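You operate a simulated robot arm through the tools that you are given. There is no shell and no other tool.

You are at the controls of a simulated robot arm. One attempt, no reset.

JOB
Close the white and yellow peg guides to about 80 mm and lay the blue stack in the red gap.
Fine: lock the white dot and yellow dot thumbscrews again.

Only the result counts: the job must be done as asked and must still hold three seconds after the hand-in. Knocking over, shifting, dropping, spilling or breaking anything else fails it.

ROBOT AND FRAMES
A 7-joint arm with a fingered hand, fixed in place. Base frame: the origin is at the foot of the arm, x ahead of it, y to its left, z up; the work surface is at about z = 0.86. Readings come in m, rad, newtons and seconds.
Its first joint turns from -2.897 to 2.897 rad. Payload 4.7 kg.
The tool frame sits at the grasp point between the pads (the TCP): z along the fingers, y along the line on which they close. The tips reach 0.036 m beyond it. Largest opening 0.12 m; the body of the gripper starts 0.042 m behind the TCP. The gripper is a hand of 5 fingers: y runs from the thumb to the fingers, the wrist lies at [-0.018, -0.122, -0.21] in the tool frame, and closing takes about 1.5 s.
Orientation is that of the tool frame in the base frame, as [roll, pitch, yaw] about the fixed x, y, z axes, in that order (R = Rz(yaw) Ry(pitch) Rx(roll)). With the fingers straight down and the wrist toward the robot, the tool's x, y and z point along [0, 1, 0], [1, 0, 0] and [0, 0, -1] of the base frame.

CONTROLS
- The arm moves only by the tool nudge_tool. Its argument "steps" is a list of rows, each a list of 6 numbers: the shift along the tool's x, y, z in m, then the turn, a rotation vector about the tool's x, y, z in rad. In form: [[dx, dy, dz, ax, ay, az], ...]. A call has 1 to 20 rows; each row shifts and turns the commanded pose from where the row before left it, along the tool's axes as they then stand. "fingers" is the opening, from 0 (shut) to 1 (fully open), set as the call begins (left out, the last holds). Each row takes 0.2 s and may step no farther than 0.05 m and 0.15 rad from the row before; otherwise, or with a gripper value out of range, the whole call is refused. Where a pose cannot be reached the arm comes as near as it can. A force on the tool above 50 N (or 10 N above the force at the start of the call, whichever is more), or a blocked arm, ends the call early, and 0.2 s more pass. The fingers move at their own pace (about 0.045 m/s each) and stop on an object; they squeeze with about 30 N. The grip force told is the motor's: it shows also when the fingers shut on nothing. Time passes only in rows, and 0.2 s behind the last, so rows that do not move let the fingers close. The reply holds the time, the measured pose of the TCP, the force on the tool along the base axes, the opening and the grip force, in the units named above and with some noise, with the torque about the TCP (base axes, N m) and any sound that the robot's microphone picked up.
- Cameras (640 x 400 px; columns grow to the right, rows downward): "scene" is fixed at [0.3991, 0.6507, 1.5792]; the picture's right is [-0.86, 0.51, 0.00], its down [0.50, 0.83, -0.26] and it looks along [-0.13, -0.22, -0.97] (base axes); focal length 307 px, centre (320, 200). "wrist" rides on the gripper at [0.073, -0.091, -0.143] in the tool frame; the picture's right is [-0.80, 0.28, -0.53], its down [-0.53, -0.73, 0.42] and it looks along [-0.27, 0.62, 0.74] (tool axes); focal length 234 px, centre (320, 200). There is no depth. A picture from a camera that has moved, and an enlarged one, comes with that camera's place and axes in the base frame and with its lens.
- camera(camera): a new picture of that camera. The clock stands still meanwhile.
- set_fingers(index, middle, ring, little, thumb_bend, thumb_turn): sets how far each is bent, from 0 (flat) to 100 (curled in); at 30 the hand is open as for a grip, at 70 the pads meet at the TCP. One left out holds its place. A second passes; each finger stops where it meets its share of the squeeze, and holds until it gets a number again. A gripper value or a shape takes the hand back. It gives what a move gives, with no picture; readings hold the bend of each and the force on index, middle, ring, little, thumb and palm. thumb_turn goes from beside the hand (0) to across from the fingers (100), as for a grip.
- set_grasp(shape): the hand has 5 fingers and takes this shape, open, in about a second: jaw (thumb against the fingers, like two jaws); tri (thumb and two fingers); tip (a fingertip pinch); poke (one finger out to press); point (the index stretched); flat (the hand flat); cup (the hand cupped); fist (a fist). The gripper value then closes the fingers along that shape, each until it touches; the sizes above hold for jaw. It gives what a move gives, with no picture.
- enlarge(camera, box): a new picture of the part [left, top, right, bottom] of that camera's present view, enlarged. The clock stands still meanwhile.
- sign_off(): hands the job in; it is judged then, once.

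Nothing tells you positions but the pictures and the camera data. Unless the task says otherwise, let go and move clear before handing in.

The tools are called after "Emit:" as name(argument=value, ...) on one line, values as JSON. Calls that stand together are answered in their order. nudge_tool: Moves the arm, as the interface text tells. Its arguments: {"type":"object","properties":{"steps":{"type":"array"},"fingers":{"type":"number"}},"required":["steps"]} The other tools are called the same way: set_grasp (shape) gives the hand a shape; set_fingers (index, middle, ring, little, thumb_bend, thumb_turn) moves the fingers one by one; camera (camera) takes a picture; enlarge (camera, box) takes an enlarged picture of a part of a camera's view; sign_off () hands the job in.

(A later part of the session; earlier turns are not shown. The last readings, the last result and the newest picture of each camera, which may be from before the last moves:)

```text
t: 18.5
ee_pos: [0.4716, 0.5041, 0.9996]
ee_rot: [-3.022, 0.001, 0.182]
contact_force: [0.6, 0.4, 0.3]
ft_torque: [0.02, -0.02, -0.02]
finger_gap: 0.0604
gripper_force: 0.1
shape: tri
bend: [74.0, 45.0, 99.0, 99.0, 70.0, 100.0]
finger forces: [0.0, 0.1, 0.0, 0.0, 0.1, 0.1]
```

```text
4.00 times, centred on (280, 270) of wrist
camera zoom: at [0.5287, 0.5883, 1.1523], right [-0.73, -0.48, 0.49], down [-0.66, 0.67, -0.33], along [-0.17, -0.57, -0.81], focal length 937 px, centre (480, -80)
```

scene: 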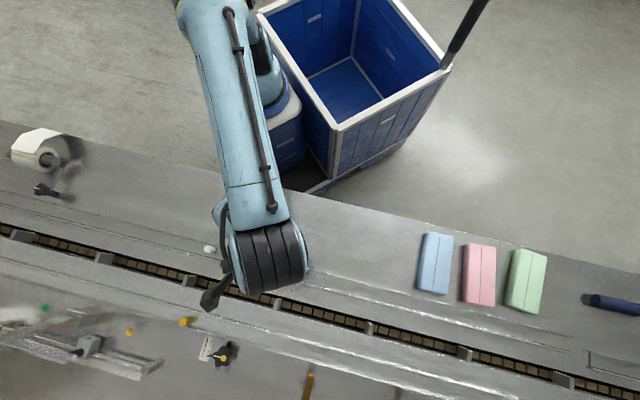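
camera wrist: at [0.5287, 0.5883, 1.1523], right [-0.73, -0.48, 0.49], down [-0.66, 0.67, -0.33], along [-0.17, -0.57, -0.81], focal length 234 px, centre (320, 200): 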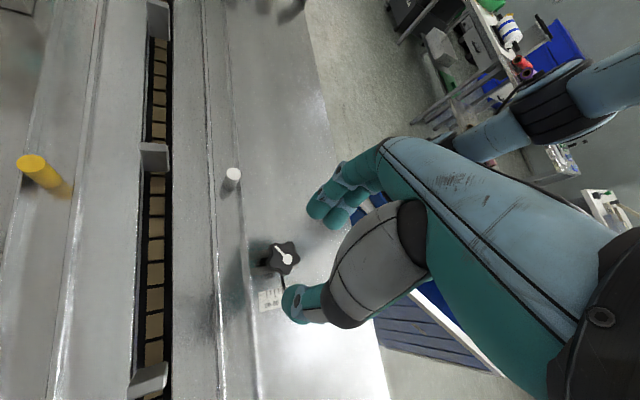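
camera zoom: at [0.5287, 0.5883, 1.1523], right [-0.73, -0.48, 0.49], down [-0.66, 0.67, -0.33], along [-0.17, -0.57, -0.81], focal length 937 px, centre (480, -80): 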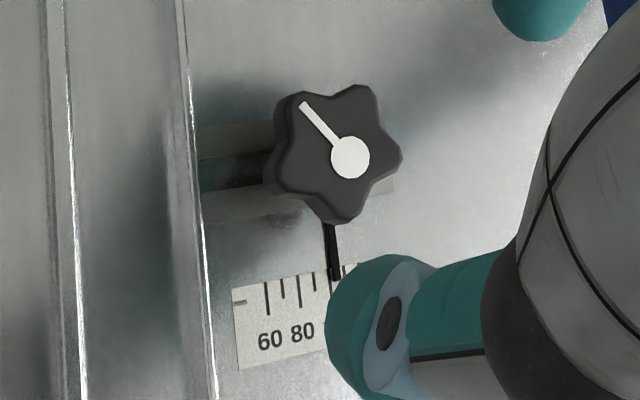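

The knob sits about 7 mm and 4 mm off the TCP axis. I'll correct that and lower around it, with the thumb and fingers lying along the rail direction.

Emit:
nudge_tool(steps=[[-0.0029, 0.0113, 0.0289, 0, 0, 0], [0, 0.0033, 0.0273, 0, 0, 0], [0, 0.0015, 0.0125, 0, 0, 0], [0, 0.0015, 0.0125, 0, 0, 0], [0, 0, 0, 0, 0, 0]], fingers=0.5)

Emit:
enlarge(camera="wrist", box=[220, 160, 380, 360])

```text
t: 19.7
ee_pos: [0.4706, 0.4934, 0.9164]
ee_rot: [-3.023, -0.001, 0.182]
contact_force: [-0.5, -1.3, -0.2]
ft_torque: [0.0, 0.01, -0.01]
finger_gap: 0.0605
gripper_force: 0.1
shape: tri
bend: [74.0, 45.0, 99.0, 99.0, 70.0, 100.0]
finger forces: [0.0, 0.0, 0.1, 0.0, 0.0, 0.0]
```

```text
2.00 times, centred on (300, 260) of wrist
camera zoom: at [0.5279, 0.5789, 1.0699], right [-0.73, -0.48, 0.49], down [-0.67, 0.67, -0.33], along [-0.17, -0.57, -0.81], focal length 468 px, centre (360, 80)
```

zoom: 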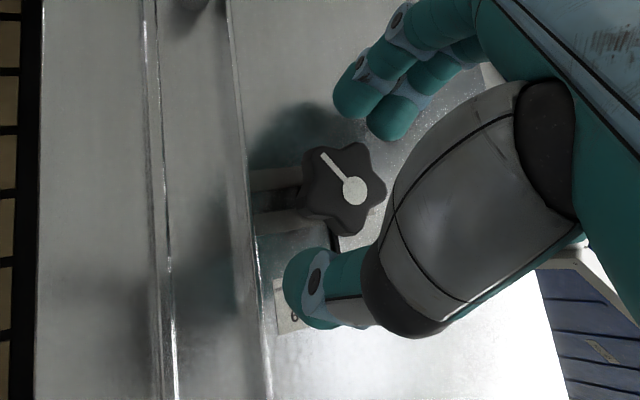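

No contact on the way down, and the knob is centred between the tips. Closing now.

Emit:
nudge_tool(steps=[[0, 0, 0, 0, 0, 0], [0, 0, 0, 0, 0, 0], [0, 0, 0, 0, 0, 0], [0, 0, 0, 0, 0, 0], [0, 0, 0, 0, 0, 0], [0, 0, 0, 0, 0, 0]], fingers=0)

Emit:
enlarge(camera="wrist", box=[260, 180, 360, 300])

```text
t: 21.1
ee_pos: [0.4702, 0.4932, 0.9168]
ee_rot: [-3.022, 0.001, 0.184]
contact_force: [-1.4, -0.5, -2.6]
ft_torque: [-0.15, 0.0, 0.03]
finger_gap: 0.0309
gripper_force: 29.7
shape: tri
bend: [73.0, 59.0, 100.0, 100.0, 74.0, 100.0]
finger forces: [13.5, 12.8, 0.0, 0.0, 25.8, 0.0]
```

```text
3.33 times, centred on (310, 240) of wrist
camera zoom: at [0.5278, 0.579, 1.0699], right [-0.73, -0.48, 0.49], down [-0.67, 0.67, -0.33], along [-0.17, -0.57, -0.81], focal length 781 px, centre (353, 67)
```

zoom: 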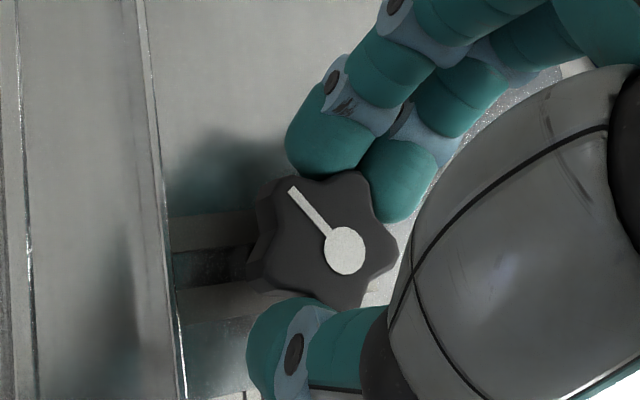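

That's a proper three-point grip: gap 30.9 mm in the valleys, forces balanced. I'll turn counter-clockwise about the knob axis.

Emit:
nudge_tool(steps=[[0.0004, -0.0005, 0, 0, -0.012, -0.0993], [0.0004, -0.0005, 0, 0, -0.012, -0.0993], [0.0004, -0.0005, 0, 0, -0.012, -0.0993], [0, 0, 0, 0, 0, 0]], fingers=0)

Emit:
enlarge(camera="wrist", box=[260, 180, 360, 300])

```text
t: 22.1
ee_pos: [0.4717, 0.4953, 0.9173]
ee_rot: [-3.022, 0.0, 0.484]
contact_force: [-0.1, -12.6, -0.1]
ft_torque: [-0.59, -0.12, 0.02]
finger_gap: 0.0306
gripper_force: 30.0
shape: tri
bend: [73.0, 58.0, 100.0, 100.0, 74.0, 100.0]
finger forces: [17.6, 18.2, 0.1, 0.0, 24.5, 0.0]
```

```text
3.33 times, centred on (310, 240) of wrist
camera zoom: at [0.5009, 0.5942, 1.0701], right [-0.55, -0.67, 0.49], down [-0.83, 0.44, -0.33], along [0.01, -0.59, -0.81], focal length 781 px, centre (353, 67)
```

zoom: 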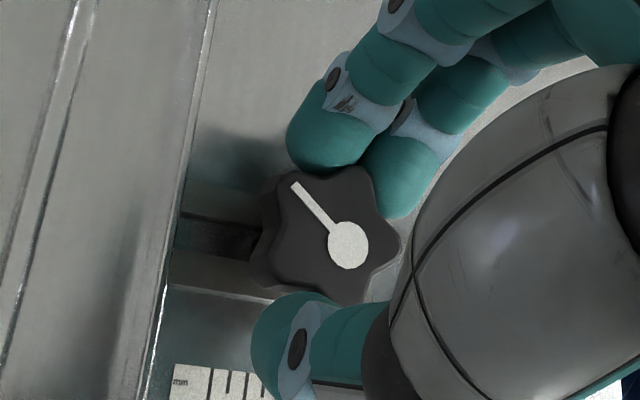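

The knob turns freely with the hand now, with torque near zero. I'll relieve the small side load and keep unscrewing.

Emit:
nudge_tool(steps=[[-0.0002, 0.0006, 0, 0, -0.012, -0.0993], [0.0004, -0.0003, 0, 0, -0.012, -0.0993], [0.0004, -0.0005, 0, 0, -0.012, -0.0993], [0.0004, -0.0005, 0, 0, -0.012, -0.0993], [0.0004, -0.0005, 0, 0, -0.012, -0.0993], [0, 0, 0, 0, 0, 0]], fingers=0)

Emit:
enlarge(camera="wrist", box=[240, 180, 360, 320])

```text
t: 23.5
ee_pos: [0.4708, 0.496, 0.9167]
ee_rot: [-3.021, -0.001, 0.985]
contact_force: [11.1, -11.6, -1.6]
ft_torque: [-0.51, -0.56, -0.01]
finger_gap: 0.0302
gripper_force: 29.8
shape: tri
bend: [73.0, 57.0, 100.0, 100.0, 74.0, 100.0]
finger forces: [19.4, 19.5, 0.0, 0.0, 23.0, 0.1]
```

```text
2.86 times, centred on (300, 250) of wrist
camera zoom: at [0.4497, 0.598, 1.0705], right [-0.16, -0.86, 0.49], down [-0.94, -0.01, -0.33], along [0.29, -0.51, -0.81], focal length 669 px, centre (377, 57)
```

zoom: 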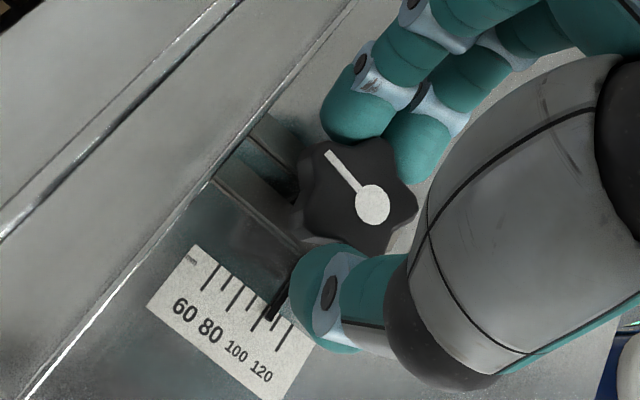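

The knob has turned roughly 80° in total and resists no longer. I'll try sliding it a few millimetres toward the chain and see whether the pointer follows.

Emit:
nudge_tool(steps=[[0.002, 0.0019, -0.0002, 0, 0, 0], [0.0019, 0.0005, 0, 0, 0, 0], [0, 0, 0, 0, 0, 0]], fingers=0)

Emit:
enlarge(camera="wrist", box=[240, 180, 360, 320])

```text
t: 24.3
ee_pos: [0.4737, 0.4985, 0.917]
ee_rot: [-3.021, 0.002, 0.986]
contact_force: [-4.6, -16.6, -0.6]
ft_torque: [-0.59, -0.14, 0.04]
finger_gap: 0.0298
gripper_force: 30.6
shape: tri
bend: [73.0, 57.0, 100.0, 100.0, 74.0, 100.0]
finger forces: [12.2, 20.6, 0.0, 0.0, 29.6, 0.0]
```

```text
2.86 times, centred on (300, 250) of wrist
camera zoom: at [0.4529, 0.6003, 1.0702], right [-0.16, -0.86, 0.49], down [-0.94, -0.01, -0.33], along [0.29, -0.51, -0.81], focal length 669 px, centre (377, 57)
```

zoom: 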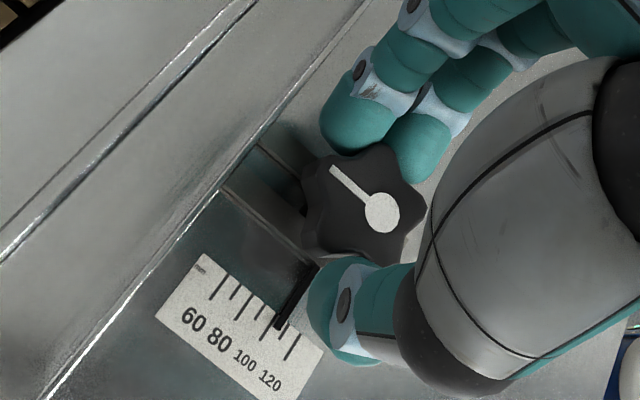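

The pointer hasn't moved, with about 15 N resisting along the slide, so it's still clamped. I'll keep unscrewing and watch whether it frees up.

Emit:
nudge_tool(steps=[[0.0003, -0.0003, 0, 0, -0.012, -0.0993], [0.0003, -0.0003, 0, 0, -0.012, -0.0993], [0.0003, -0.0003, 0, 0, -0.012, -0.0993], [0.0003, -0.0003, 0, 0, -0.012, -0.0993], [0, 0, 0, 0, 0, 0]], fingers=0)

Emit:
enlarge(camera="wrist", box=[240, 180, 360, 320])

```text
t: 25.5
ee_pos: [0.4738, 0.5009, 0.9161]
ee_rot: [-3.021, 0.003, 1.386]
contact_force: [-0.9, -13.5, -4.7]
ft_torque: [-0.43, -0.24, 0.02]
finger_gap: 0.0297
gripper_force: 30.7
shape: tri
bend: [73.0, 57.0, 100.0, 100.0, 74.0, 100.0]
finger forces: [11.6, 18.4, 0.0, 0.1, 29.7, 0.0]
```

```text
2.86 times, centred on (300, 250) of wrist
camera zoom: at [0.4151, 0.5857, 1.0704], right [0.19, -0.85, 0.49], down [-0.86, -0.38, -0.33], along [0.47, -0.36, -0.81], focal length 669 px, centre (377, 57)
```

zoom: 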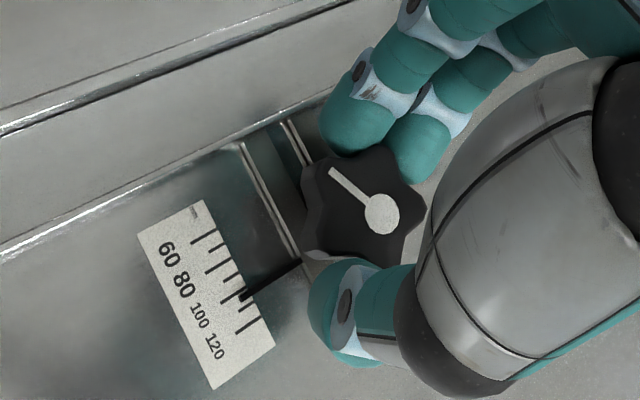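

Let me read the pointer more closely after that turn.

Emit:
enlarge(camera="wrist", box=[280, 230, 330, 280])

Emit:
enlarge(camera="scene", box=[250, 220, 310, 260])

```text
8.00 times, centred on (305, 255) of wrist
camera zoom: at [0.4151, 0.5857, 1.0704], right [0.19, -0.85, 0.49], down [-0.86, -0.38, -0.33], along [0.47, -0.36, -0.81], focal length 1873 px, centre (440, -240)
```

zoom: 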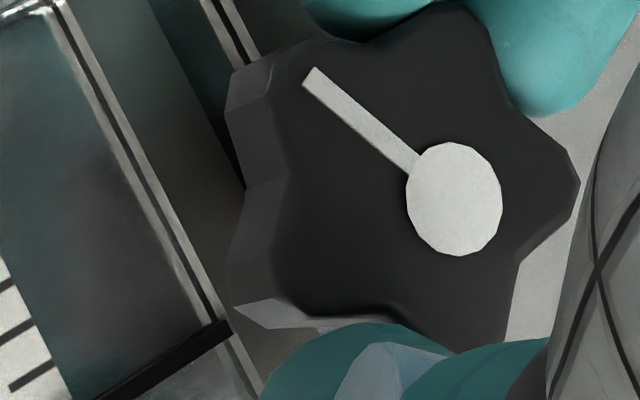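

```text
10.00 times, centred on (280, 240) of scene
camera zoom: at [0.3991, 0.6507, 1.5792], right [-0.86, 0.51, 0.0], down [0.5, 0.83, -0.26], along [-0.13, -0.22, -0.97], focal length 3070 px, centre (720, -200)
```

zoom: 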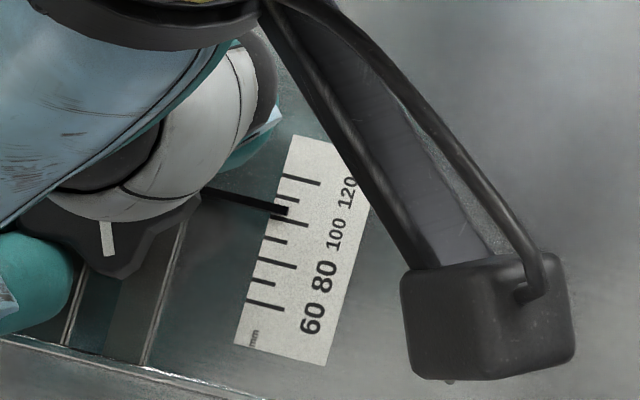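

Reading is still about 105. The screw turns freely, so I'll push a little harder along the slide to distinguish plain friction from a lock.

Emit:
nudge_tool(steps=[[0.0016, 0.0012, -0.0001, 0, 0, 0], [0.0016, 0.0012, -0.0001, 0, 0, 0], [0, 0, 0, 0, 0, 0]], fingers=0)

Emit:
enlarge(camera="scene", box=[250, 220, 310, 260])

Emit:
enlarge(camera="wrist", box=[240, 180, 360, 320])

```text
t: 26.3
ee_pos: [0.4762, 0.5027, 0.9166]
ee_rot: [-3.021, 0.0, 1.385]
contact_force: [-7.9, -18.2, -4.0]
ft_torque: [-0.49, -0.01, 0.01]
finger_gap: 0.0293
gripper_force: 30.3
shape: tri
bend: [73.0, 58.0, 100.0, 100.0, 73.0, 100.0]
finger forces: [8.5, 16.4, 0.0, 0.0, 29.7, 0.0]
```

```text
10.00 times, centred on (280, 240) of scene
camera zoom: at [0.3991, 0.6507, 1.5792], right [-0.86, 0.51, 0.0], down [0.5, 0.83, -0.26], along [-0.13, -0.22, -0.97], focal length 3070 px, centre (720, -200)
```

zoom: 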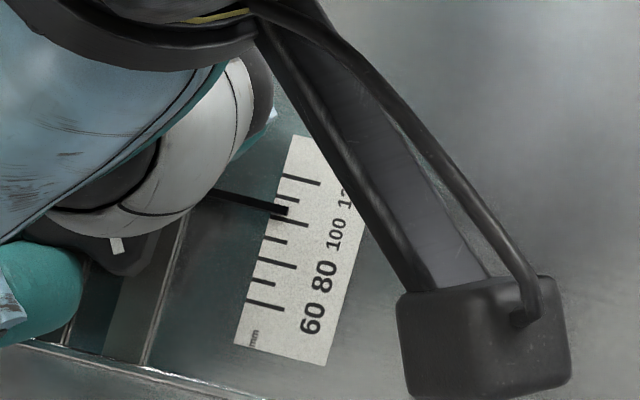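

```text
2.86 times, centred on (300, 250) of wrist
camera zoom: at [0.4173, 0.5884, 1.07], right [0.19, -0.85, 0.49], down [-0.86, -0.38, -0.33], along [0.47, -0.36, -0.81], focal length 669 px, centre (377, 57)
```

zoom: 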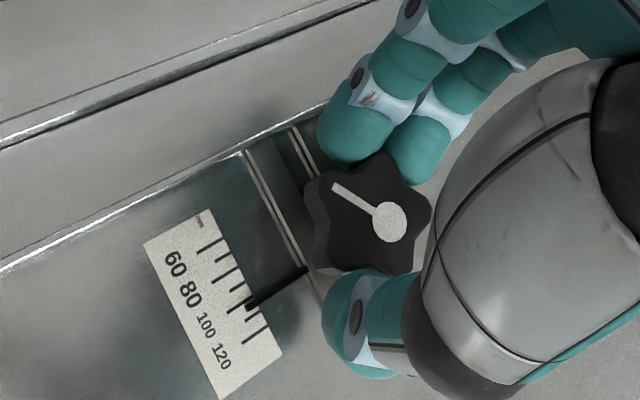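

Still 105 with 18 N applied. The pictures show the pointer is attached to the slotted arm of the guide, not to the knob, so the knob only clamps the arm and the peg is what slides the guide. I'll release the knob and work with the white peg.

Emit:
nudge_tool(steps=[[0, 0, 0, 0, 0, 0], [0, 0, 0, 0, 0, 0], [0, 0, 0, 0, 0, 0], [0, -0.0024, -0.0199, 0, 0, 0], [0, -0.0048, -0.0397, 0, 0, 0], [0, -0.0036, -0.0298, 0, 0, 0], [0, 0, 0, 0, 0, 0]], fingers=0.5)

Emit:
camera(camera="wrist")

Emit:
enlarge(camera="scene", box=[170, 220, 290, 300])

```text
t: 27.9
ee_pos: [0.475, 0.5039, 1.0081]
ee_rot: [-3.02, 0.002, 1.385]
contact_force: [-0.7, -0.4, 0.1]
ft_torque: [0.0, -0.03, 0.01]
finger_gap: 0.0598
gripper_force: 0.1
shape: tri
bend: [74.0, 45.0, 99.0, 99.0, 71.0, 100.0]
finger forces: [0.0, 0.0, 0.1, 0.1, 0.0, 0.1]
```

```text
taken
camera wrist: at [0.4169, 0.5892, 1.161], right [0.19, -0.85, 0.49], down [-0.86, -0.38, -0.33], along [0.47, -0.36, -0.81], focal length 234 px, centre (320, 200)
```

wrist: 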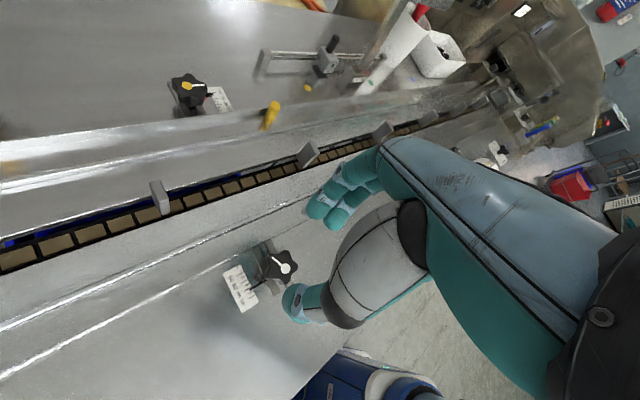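

```text
5.00 times, centred on (230, 260) of scene
camera zoom: at [0.3991, 0.6507, 1.5792], right [-0.86, 0.51, 0.0], down [0.5, 0.83, -0.26], along [-0.13, -0.22, -0.97], focal length 1535 px, centre (770, -100)
```

zoom: 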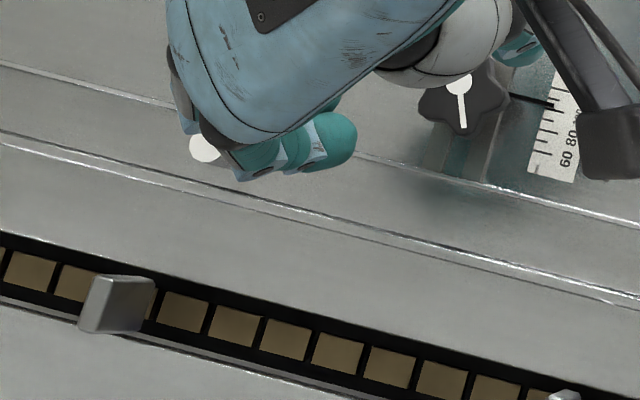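

The white line now points across the chain, so the screw is well backed off. I place the white peg near (0.577, 0.4635) with its top at z≈0.895, so I'll go above it with the hand aligned across the rail.

Emit:
nudge_tool(steps=[[-0.0051, 0.0358, -0.0043, 0, 0, 0], [-0.0051, 0.0358, -0.0043, 0, 0, 0], [-0.0051, 0.0358, -0.0043, 0, 0, 0], [0, 0, 0, 0, -0.0161, -0.1336], [0, 0, 0, 0, -0.0161, -0.1336], [0, 0, 0, 0, -0.0161, -0.1336], [0, 0, 0, 0, -0.0161, -0.1336], [0, 0, 0, 0, -0.0161, -0.1336], [0, 0, 0, 0, -0.0161, -0.1336], [0, 0, 0, 0, -0.0161, -0.1336], [0, 0, 0, 0, 0, 0]], fingers=0.5)

Emit:
camera(camera="wrist")

Emit:
enlarge(camera="scene", box=[160, 200, 320, 300])

```text
t: 30.3
ee_pos: [0.5796, 0.4687, 1.0067]
ee_rot: [-3.021, -0.001, 2.327]
contact_force: [0.1, 0.8, 0.6]
ft_torque: [0.0, -0.02, 0.01]
finger_gap: 0.0596
gripper_force: 0.1
shape: tri
bend: [74.0, 45.0, 99.0, 99.0, 71.0, 100.0]
finger forces: [0.1, 0.0, 0.1, 0.0, 0.1, 0.1]
```

```text
taken
camera wrist: at [0.4769, 0.4716, 1.1598], right [0.8, -0.35, 0.49], down [-0.2, -0.92, -0.33], along [0.57, 0.17, -0.81], focal length 234 px, centre (320, 200)
```

wrist: 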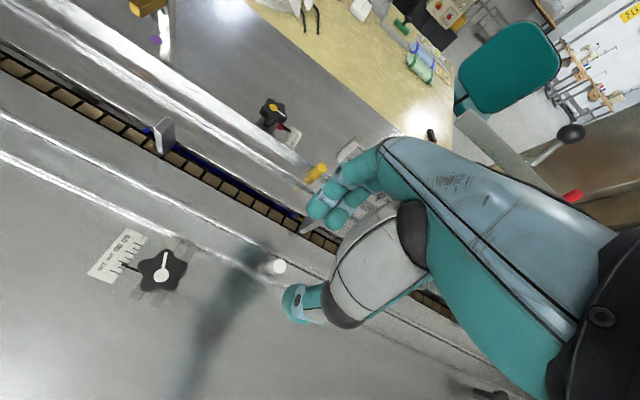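

```text
4.00 times, centred on (240, 250) of scene
camera zoom: at [0.3991, 0.6507, 1.5792], right [-0.86, 0.51, 0.0], down [0.5, 0.83, -0.26], along [-0.13, -0.22, -0.97], focal length 1228 px, centre (640, 0)
```

zoom: 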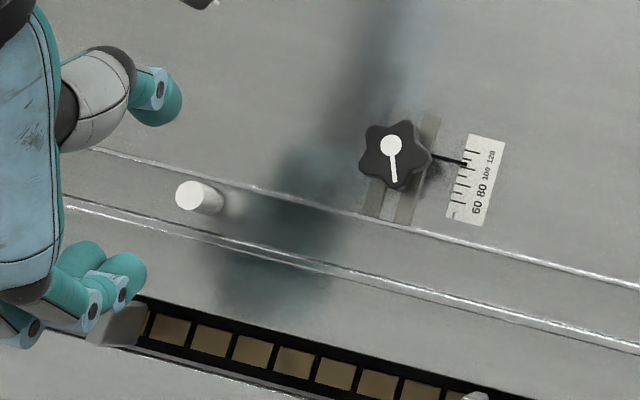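

The hand is above the white peg and the knob line is clearly rotated. I'll measure the peg and knob more precisely from here.

Emit:
enlarge(camera="wrist", box=[80, 210, 240, 310])

Emit:
enlarge(camera="wrist", box=[230, 210, 330, 310])

Emit:
enlarge(camera="scene", box=[240, 220, 300, 260])

```text
4.00 times, centred on (160, 260) of wrist
camera zoom: at [0.4769, 0.4716, 1.1598], right [0.8, -0.35, 0.49], down [-0.2, -0.92, -0.33], along [0.57, 0.17, -0.81], focal length 937 px, centre (960, -40)
```

zoom: 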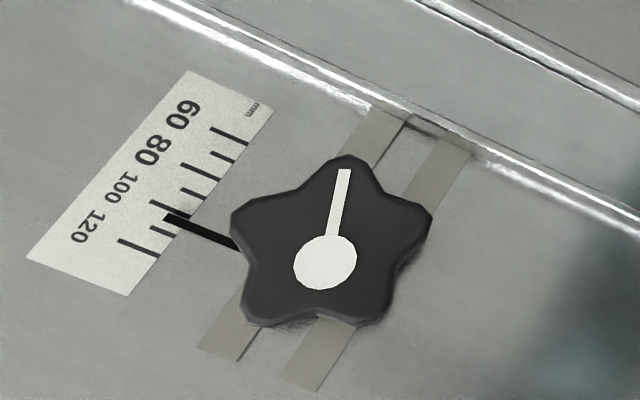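

```text
4.00 times, centred on (280, 260) of wrist
camera zoom: at [0.4769, 0.4716, 1.1598], right [0.8, -0.35, 0.49], down [-0.2, -0.92, -0.33], along [0.57, 0.17, -0.81], focal length 937 px, centre (480, -40)
```

zoom: 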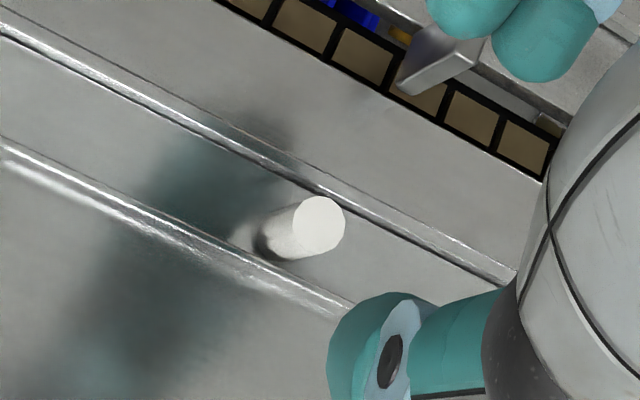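

```text
10.00 times, centred on (270, 240) of scene
camera zoom: at [0.3991, 0.6507, 1.5792], right [-0.86, 0.51, 0.0], down [0.5, 0.83, -0.26], along [-0.13, -0.22, -0.97], focal length 3070 px, centre (820, -200)
```

zoom: 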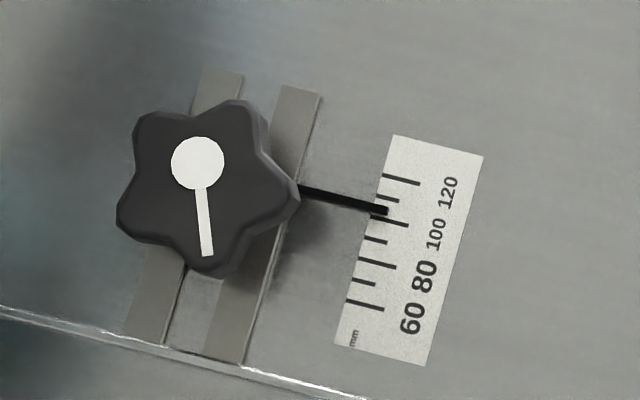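

The dot is painted off-centre on the knob, so its true axis is near (0.469, 0.497), which helps for re-locking. The peg is centred between the fingertips, so I'll lower around it.

Emit:
nudge_tool(steps=[[0, 0.0012, 0.01, 0, 0, 0], [0, 0.0024, 0.0199, 0, 0, 0], [0, 0.0036, 0.0298, 0, 0, 0], [0, 0.0016, 0.0129, 0, 0, 0], [0, 0.0013, 0.0105, 0, 0, 0], [0, 0, 0, 0, 0, 0]], fingers=0.36)

Emit:
enlarge(camera="wrist", box=[220, 160, 380, 320])

```text
t: 31.7
ee_pos: [0.5811, 0.4687, 0.9232]
ee_rot: [-3.021, 0.0, 2.325]
contact_force: [-0.4, 0.5, 0.8]
ft_torque: [-0.03, -0.03, 0.0]
finger_gap: 0.0438
gripper_force: 0.1
shape: tri
bend: [74.0, 51.0, 99.0, 99.0, 73.0, 100.0]
finger forces: [0.1, 0.1, 0.0, 0.0, 0.0, 0.0]
```

```text
2.50 times, centred on (300, 240) of wrist
camera zoom: at [0.4781, 0.4716, 1.076], right [0.8, -0.35, 0.49], down [-0.2, -0.92, -0.33], along [0.57, 0.17, -0.81], focal length 585 px, centre (370, 100)
```

zoom: 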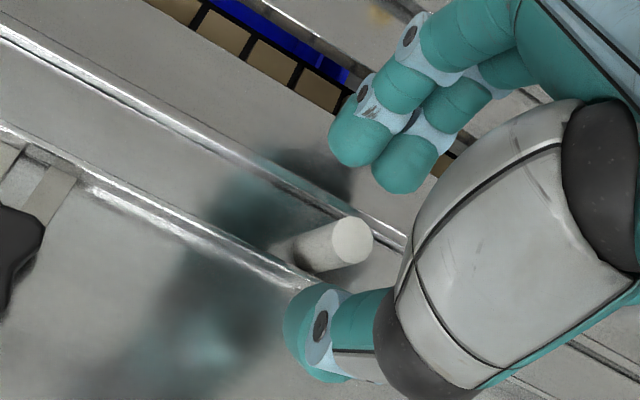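

The peg stands between thumb and fingers without contact. Closing gently on it now.

Emit:
nudge_tool(steps=[[0, 0, 0, 0, 0, 0], [0, 0, 0, 0, 0, 0], [0, 0, 0, 0, 0, 0], [0, 0, 0, 0, 0, 0], [0, 0, 0, 0, 0, 0], [0, 0, 0, 0, 0, 0]], fingers=0)

Emit:
enlarge(camera="wrist", box=[220, 160, 380, 320])

Emit:
enlarge(camera="scene", box=[240, 220, 300, 260])

```text
t: 33.1
ee_pos: [0.5815, 0.4692, 0.9234]
ee_rot: [-3.023, 0.002, 2.326]
contact_force: [-4.6, 1.3, -0.2]
ft_torque: [0.07, 0.03, 0.0]
finger_gap: 0.0066
gripper_force: 30.0
shape: tri
bend: [70.0, 70.0, 100.0, 100.0, 74.0, 100.0]
finger forces: [10.5, 14.3, 0.0, 0.0, 25.3, 0.1]
```

```text
2.50 times, centred on (300, 240) of wrist
camera zoom: at [0.4779, 0.4718, 1.0763], right [0.8, -0.35, 0.49], down [-0.2, -0.92, -0.33], along [0.57, 0.17, -0.81], focal length 585 px, centre (370, 100)
```

zoom: 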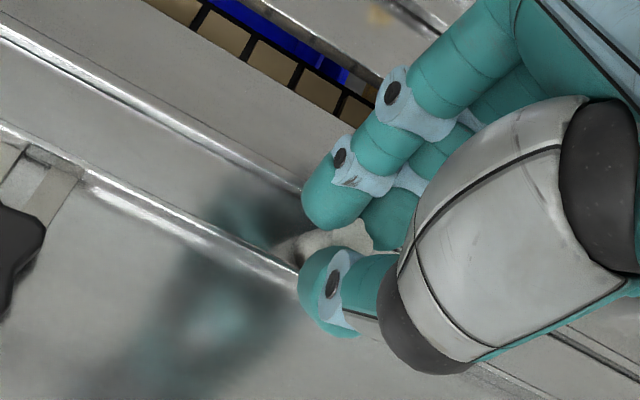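

```text
10.00 times, centred on (270, 240) of scene
camera zoom: at [0.3991, 0.6507, 1.5792], right [-0.86, 0.51, 0.0], down [0.5, 0.83, -0.26], along [-0.13, -0.22, -0.97], focal length 3070 px, centre (820, -200)
```

zoom: 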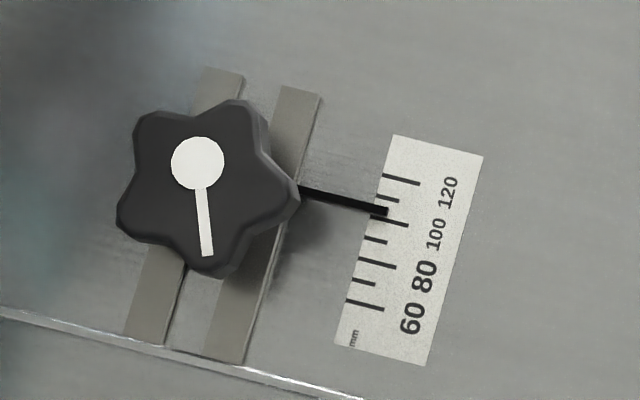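

The peg is held, forces balanced. I'll move it 4 mm toward the chain and check whether the pointer follows.

Emit:
nudge_tool(steps=[[0, 0.002, -0.00024, 0, 0, 0], [0, 0.002, -0.00024, 0, 0, 0], [0, 0, 0, 0, 0, 0]], fingers=0)

Emit:
enlarge(camera="scene", box=[240, 220, 300, 260])

```text
t: 33.9
ee_pos: [0.5848, 0.4708, 0.9224]
ee_rot: [-3.022, 0.001, 2.325]
contact_force: [-4.2, 2.2, 2.2]
ft_torque: [0.11, 0.02, 0.02]
finger_gap: 0.0066
gripper_force: 30.0
shape: tri
bend: [70.0, 70.0, 100.0, 100.0, 74.0, 100.0]
finger forces: [10.7, 14.7, 0.0, 0.1, 25.8, 0.0]
```

```text
10.00 times, centred on (270, 240) of scene
camera zoom: at [0.3991, 0.6507, 1.5792], right [-0.86, 0.51, 0.0], down [0.5, 0.83, -0.26], along [-0.13, -0.22, -0.97], focal length 3070 px, centre (820, -200)
```

zoom: 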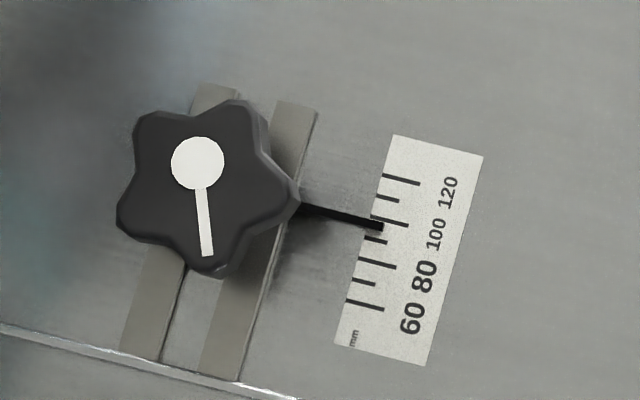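

The guide slides freely with the peg, and the pointer moved from 105 to about 97 at 2 scale units per mm. I'll move about 8 mm more.

Emit:
nudge_tool(steps=[[0, 0.002, -0.00024, 0, 0, 0], [0, 0.002, -0.00024, 0, 0, 0], [0, 0.002, -0.00024, 0, 0, 0], [0, 0.002, -0.00024, 0, 0, 0], [0, 0, 0, 0, 0, 0]], fingers=0)

Emit:
enlarge(camera="scene", box=[240, 220, 300, 260])

Emit:
enlarge(camera="wrist", box=[60, 190, 260, 330])

```text
t: 35.1
ee_pos: [0.5901, 0.4766, 0.923]
ee_rot: [-3.021, 0.0, 2.324]
contact_force: [-5.2, 3.8, 3.4]
ft_torque: [0.12, 0.08, -0.02]
finger_gap: 0.0065
gripper_force: 29.8
shape: tri
bend: [70.0, 70.0, 100.0, 100.0, 74.0, 100.0]
finger forces: [11.1, 14.6, 0.0, 0.1, 26.4, 0.0]
```

```text
10.00 times, centred on (270, 240) of scene
camera zoom: at [0.3991, 0.6507, 1.5792], right [-0.86, 0.51, 0.0], down [0.5, 0.83, -0.26], along [-0.13, -0.22, -0.97], focal length 3070 px, centre (820, -200)
```

zoom: 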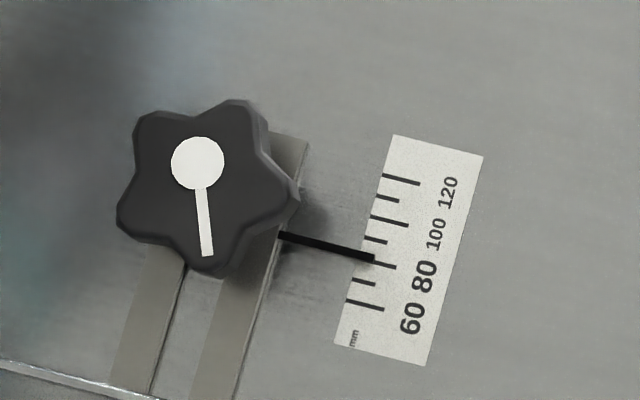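

```text
2.86 times, centred on (160, 260) of wrist
camera zoom: at [0.4857, 0.4796, 1.0761], right [0.8, -0.35, 0.49], down [-0.2, -0.92, -0.33], along [0.57, 0.17, -0.81], focal length 669 px, centre (777, 29)
```

zoom: 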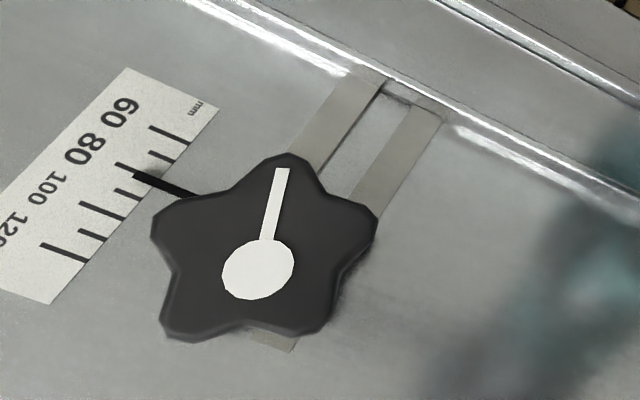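

White now reads about 81 in both views; allowing for the raised pointer's parallax the true value is about 80.5. I'll add a 0.4 mm nudge, then let go and check it stays.

Emit:
nudge_tool(steps=[[0, 0.0004, 0, 0, 0, 0], [0, 0, 0, 0, 0, 0]], fingers=0)

Emit:
nudge_tool(steps=[[0, 0, 0, 0, 0, 0], [0, 0, 0, 0, 0, 0], [0, 0, 0, 0, 0, 0], [0, 0, 0, 0, 0, 0], [0, 0, 0, 0, 0, 0], [0, -0.0024, -0.0199, 0, 0, 0], [0, -0.0048, -0.0397, 0, 0, 0], [0, -0.0024, -0.0199, 0, 0, 0], [0, 0, 0, 0, 0, 0]], fingers=0.36)

Emit:
enlarge(camera="scene", box=[240, 220, 300, 260])

Emit:
camera(camera="wrist")

```text
t: 35.7
ee_pos: [0.5897, 0.4773, 0.9232]
ee_rot: [-3.021, 0.0, 2.325]
contact_force: [-6.8, 4.6, 2.6]
ft_torque: [0.17, 0.12, -0.07]
finger_gap: 0.0063
gripper_force: 30.4
shape: tri
bend: [70.0, 70.0, 100.0, 100.0, 74.0, 100.0]
finger forces: [12.2, 13.7, 0.0, 0.1, 26.3, 0.0]
```

```text
t: 37.7
ee_pos: [0.5896, 0.4782, 1.0041]
ee_rot: [-3.02, -0.002, 2.325]
contact_force: [1.1, -0.9, -0.5]
ft_torque: [-0.01, 0.0, 0.01]
finger_gap: 0.043
gripper_force: 0.0
shape: tri
bend: [74.0, 51.0, 99.0, 99.0, 73.0, 100.0]
finger forces: [0.0, 0.0, 0.1, 0.0, 0.0, 0.0]
```

```text
10.00 times, centred on (270, 240) of scene
camera zoom: at [0.3991, 0.6507, 1.5792], right [-0.86, 0.51, 0.0], down [0.5, 0.83, -0.26], along [-0.13, -0.22, -0.97], focal length 3070 px, centre (820, -200)
```

zoom: 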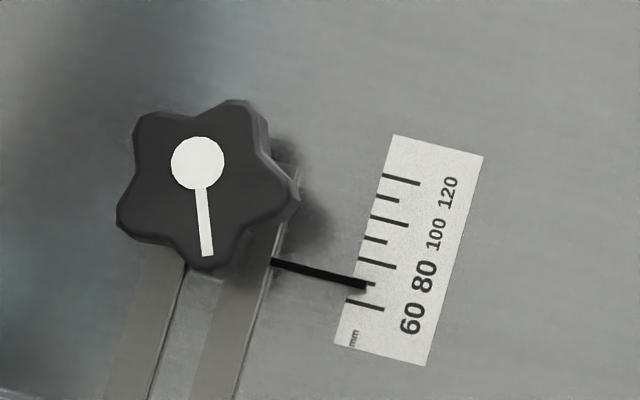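

```text
taken
camera wrist: at [0.4868, 0.4813, 1.157], right [0.8, -0.35, 0.49], down [-0.2, -0.92, -0.33], along [0.57, 0.17, -0.81], focal length 234 px, centre (320, 200)
```

wrist: 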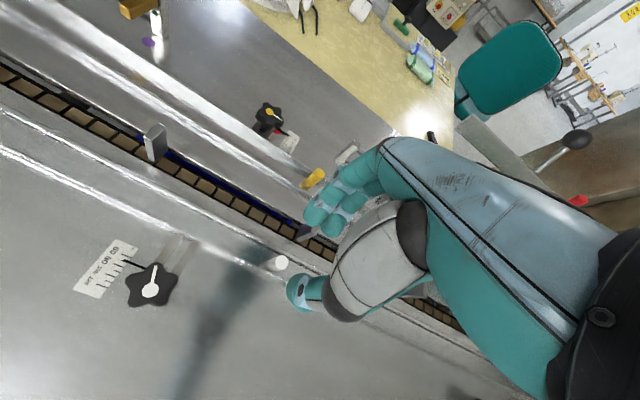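

On opening, the fingers dragged the loose guide to about 70. I'll go back down around the peg and push it back one-sidedly with the fingers on the chain side, then back away so nothing drags it.

Emit:
nudge_tool(steps=[[0, 0.0054, 0.0195, 0, 0, 0], [0, 0.0036, 0.0298, 0, 0, 0], [0, 0.0024, 0.0199, 0, 0, 0], [0, 0.0013, 0.0108, 0, 0, 0], [0, 0, 0, 0, 0, 0]], fingers=0.36)

Emit:
enlarge(camera="wrist", box=[220, 160, 380, 320])

Emit:
enlarge(camera="scene", box=[240, 220, 300, 260])

```text
t: 38.9
ee_pos: [0.5917, 0.4775, 0.9222]
ee_rot: [-3.021, 0.001, 2.325]
contact_force: [0.2, -0.8, -0.4]
ft_torque: [0.03, -0.03, 0.04]
finger_gap: 0.0429
gripper_force: 0.0
shape: tri
bend: [74.0, 51.0, 99.0, 99.0, 73.0, 100.0]
finger forces: [0.1, 0.0, 0.0, 0.0, 0.0, 0.1]
```

```text
2.50 times, centred on (300, 240) of wrist
camera zoom: at [0.4885, 0.481, 1.0747], right [0.8, -0.35, 0.49], down [-0.2, -0.92, -0.33], along [0.57, 0.17, -0.81], focal length 585 px, centre (370, 100)
```

zoom: 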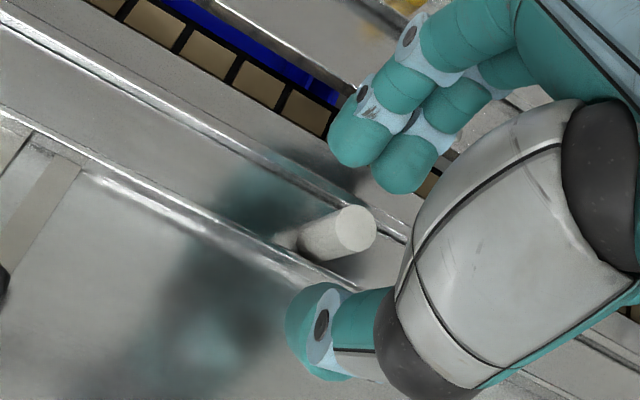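

```text
10.00 times, centred on (270, 240) of scene
camera zoom: at [0.3991, 0.6507, 1.5792], right [-0.86, 0.51, 0.0], down [0.5, 0.83, -0.26], along [-0.13, -0.22, -0.97], focal length 3070 px, centre (820, -200)
```

zoom: 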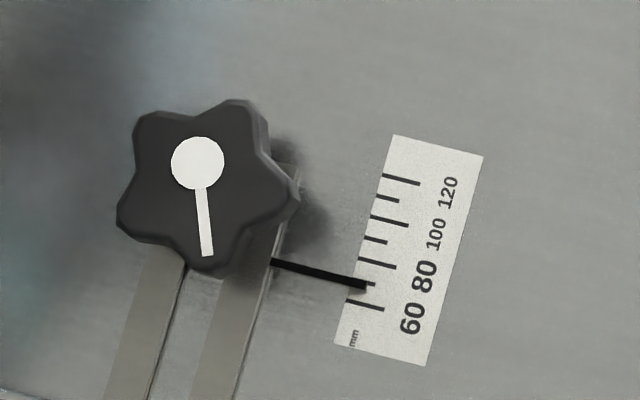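

The peg is between the digits with no contact. I'll move back toward the robot in small steps until the fingers nudge the peg.

Emit:
nudge_tool(steps=[[0, -0.002, 0.00024, 0, 0, 0], [0, -0.002, 0.00024, 0, 0, 0], [0, -0.002, 0.00024, 0, 0, 0], [0, -0.002, 0.00024, 0, 0, 0], [0, -0.002, 0.00024, 0, 0, 0], [0, -0.002, 0.00024, 0, 0, 0], [0, 0, 0, 0, 0, 0]], fingers=0.36)

Emit:
enlarge(camera="scene", box=[240, 220, 300, 260])

Emit:
enlarge(camera="wrist", box=[220, 160, 380, 320])

```text
t: 40.5
ee_pos: [0.5824, 0.4703, 0.9214]
ee_rot: [-3.022, 0.0, 2.325]
contact_force: [-0.6, -0.1, -0.4]
ft_torque: [-0.01, -0.01, 0.0]
finger_gap: 0.0432
gripper_force: 0.0
shape: tri
bend: [74.0, 51.0, 99.0, 99.0, 73.0, 100.0]
finger forces: [0.0, 0.0, 0.1, 0.1, 0.0, 0.0]
```

```text
10.00 times, centred on (270, 240) of scene
camera zoom: at [0.3991, 0.6507, 1.5792], right [-0.86, 0.51, 0.0], down [0.5, 0.83, -0.26], along [-0.13, -0.22, -0.97], focal length 3070 px, centre (820, -200)
```

zoom: 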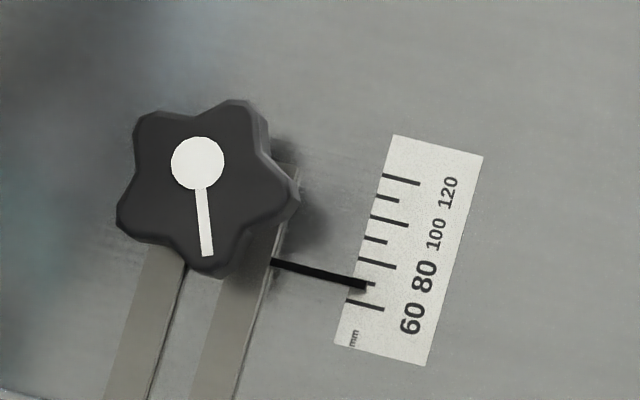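

```text
2.50 times, centred on (300, 240) of wrist
camera zoom: at [0.4789, 0.4736, 1.0749], right [0.8, -0.35, 0.49], down [-0.2, -0.92, -0.33], along [0.57, 0.17, -0.81], focal length 585 px, centre (370, 100)
```

zoom: 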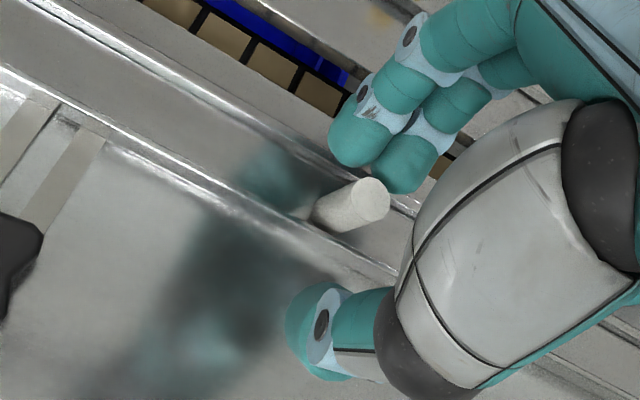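

The middle finger is nearly touching the peg. Another few millimetres in finer steps.

Emit:
nudge_tool(steps=[[0, -0.002, 0.00024, 0, 0, 0], [0, -0.002, 0.00024, 0, 0, 0], [0, 0, 0, 0, 0, 0]], fingers=0.36)

Emit:
enlarge(camera="scene", box=[240, 220, 300, 260])

```text
t: 41.3
ee_pos: [0.58, 0.4688, 0.9231]
ee_rot: [-3.021, 0.0, 2.324]
contact_force: [0.1, -0.7, -0.4]
ft_torque: [-0.03, 0.01, -0.01]
finger_gap: 0.0433
gripper_force: 0.1
shape: tri
bend: [74.0, 51.0, 99.0, 99.0, 73.0, 100.0]
finger forces: [0.0, 0.0, 0.0, 0.0, 0.1, 0.0]
```

```text
10.00 times, centred on (270, 240) of scene
camera zoom: at [0.3991, 0.6507, 1.5792], right [-0.86, 0.51, 0.0], down [0.5, 0.83, -0.26], along [-0.13, -0.22, -0.97], focal length 3070 px, centre (820, -200)
```

zoom: 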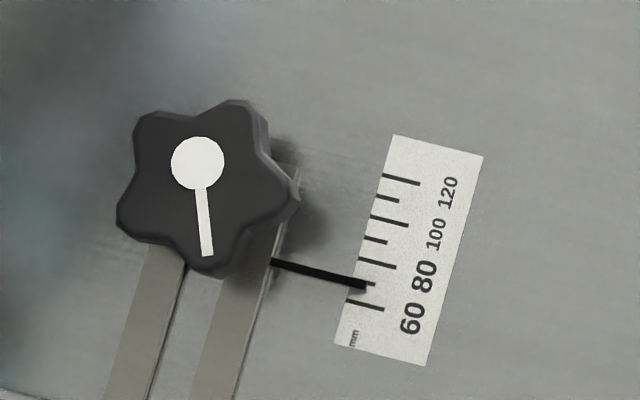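

Not in contact yet. Continuing in small steps.

Emit:
nudge_tool(steps=[[0, -0.002, 0.00024, 0, 0, 0], [0, -0.002, 0.00024, 0, 0, 0], [0, 0, 0, 0, 0, 0]], fingers=0.36)

Emit:
enlarge(camera="scene", box=[240, 220, 300, 260])

Emit:
enlarge(camera="wrist", box=[220, 160, 380, 320])

```text
t: 42.1
ee_pos: [0.5767, 0.4642, 0.9219]
ee_rot: [-3.022, -0.001, 2.326]
contact_force: [-0.2, 1.2, -0.2]
ft_torque: [0.03, -0.03, 0.0]
finger_gap: 0.0434
gripper_force: 0.1
shape: tri
bend: [74.0, 51.0, 99.0, 99.0, 73.0, 100.0]
finger forces: [0.3, 0.6, 0.1, 0.0, 0.0, 0.0]
```

```text
10.00 times, centred on (270, 240) of scene
camera zoom: at [0.3991, 0.6507, 1.5792], right [-0.86, 0.51, 0.0], down [0.5, 0.83, -0.26], along [-0.13, -0.22, -0.97], focal length 3070 px, centre (820, -200)
```

zoom: 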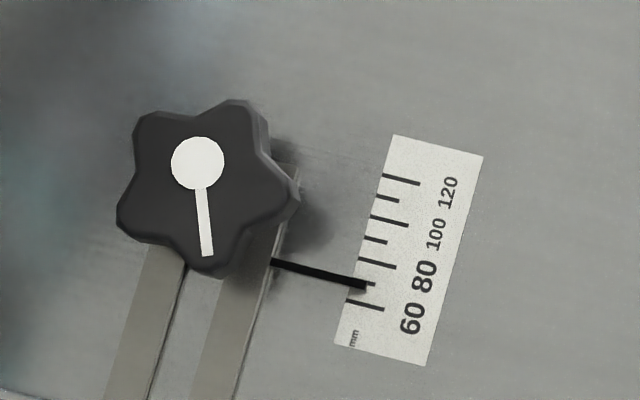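

```text
2.50 times, centred on (300, 240) of wrist
camera zoom: at [0.4739, 0.4683, 1.0754], right [0.8, -0.35, 0.49], down [-0.2, -0.92, -0.33], along [0.57, 0.17, -0.81], focal length 585 px, centre (370, 100)
```

zoom: 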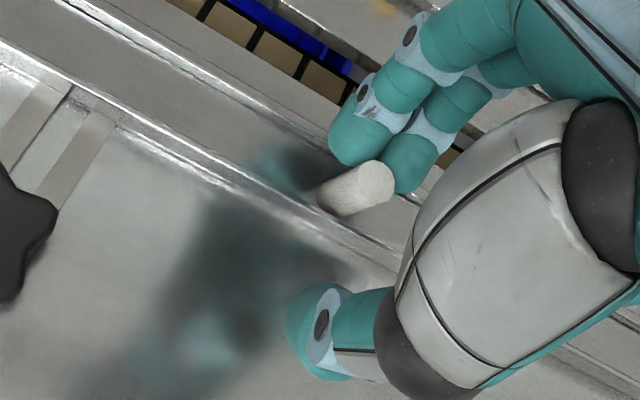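

Contact has just begun (index 0.3 N, middle 0.6 N). The guide needs about 5.5 mm back, so I'll push 5 mm and read it.

Emit:
nudge_tool(steps=[[0, -0.0013, 0.00015, 0, 0, 0], [0, -0.0013, 0.00015, 0, 0, 0], [0, -0.0012, 0.00014, 0, 0, 0], [0, -0.0012, 0.00014, 0, 0, 0], [0, 0, 0, 0, 0, 0]], fingers=0.36)

Emit:
enlarge(camera="scene", box=[240, 220, 300, 260])

```text
t: 43.3
ee_pos: [0.5727, 0.462, 0.9228]
ee_rot: [-3.021, 0.001, 2.325]
contact_force: [2.2, 0.3, 0.5]
ft_torque: [0.04, -0.09, -0.02]
finger_gap: 0.0435
gripper_force: 0.1
shape: tri
bend: [74.0, 50.0, 99.0, 99.0, 73.0, 100.0]
finger forces: [0.3, 1.4, 0.1, 0.0, 0.1, 0.0]
```

```text
10.00 times, centred on (270, 240) of scene
camera zoom: at [0.3991, 0.6507, 1.5792], right [-0.86, 0.51, 0.0], down [0.5, 0.83, -0.26], along [-0.13, -0.22, -0.97], focal length 3070 px, centre (820, -200)
```

zoom: 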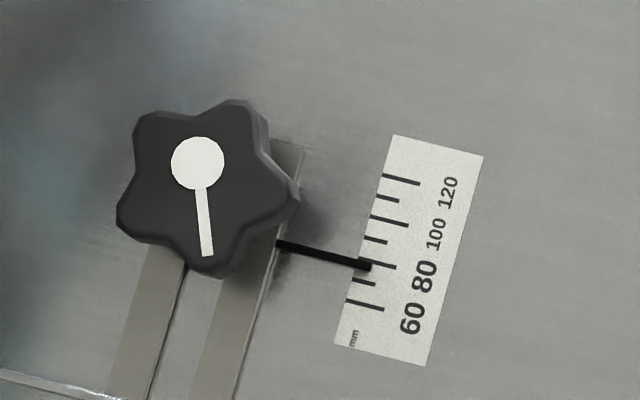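

The pointer reads about 77.5. Another 1.6 mm back should give 80.

Emit:
nudge_tool(steps=[[0, -0.0008, 0.0001, 0, 0, 0], [0, -0.0008, 0.0001, 0, 0, 0], [0, 0, 0, 0, 0, 0]], fingers=0.36)

Emit:
enlarge(camera="scene", box=[240, 220, 300, 260])

Emit:
enlarge(camera="wrist", box=[60, 190, 260, 330])

```text
t: 44.1
ee_pos: [0.5728, 0.4618, 0.9225]
ee_rot: [-3.021, -0.002, 2.324]
contact_force: [1.6, 0.6, 0.2]
ft_torque: [0.03, -0.07, -0.07]
finger_gap: 0.0436
gripper_force: 0.1
shape: tri
bend: [74.0, 50.0, 99.0, 99.0, 73.0, 100.0]
finger forces: [0.5, 1.2, 0.0, 0.1, 0.0, 0.1]
```

```text
10.00 times, centred on (270, 240) of scene
camera zoom: at [0.3991, 0.6507, 1.5792], right [-0.86, 0.51, 0.0], down [0.5, 0.83, -0.26], along [-0.13, -0.22, -0.97], focal length 3070 px, centre (820, -200)
```

zoom: 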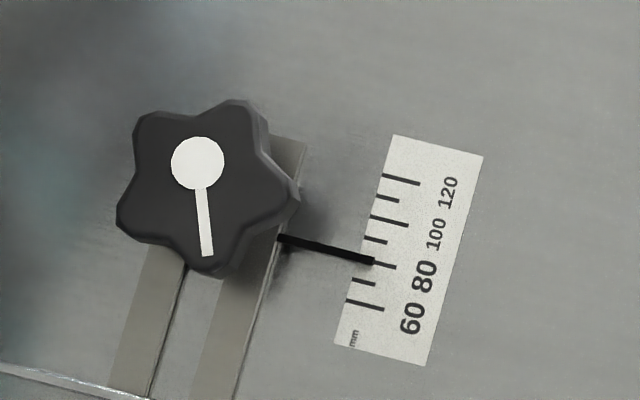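

```text
2.86 times, centred on (160, 260) of wrist
camera zoom: at [0.469, 0.4637, 1.0757], right [0.8, -0.35, 0.49], down [-0.2, -0.92, -0.33], along [0.57, 0.17, -0.81], focal length 669 px, centre (777, 29)
```

zoom: 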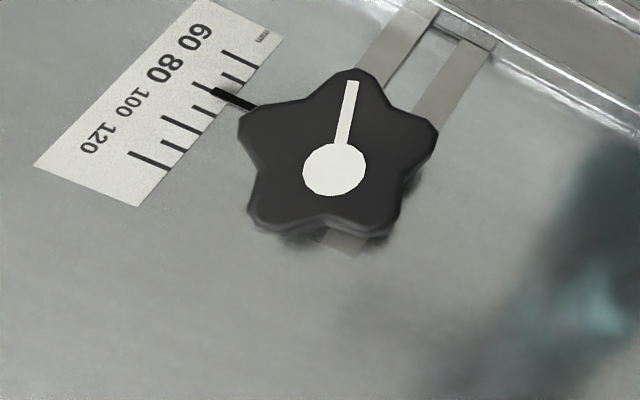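

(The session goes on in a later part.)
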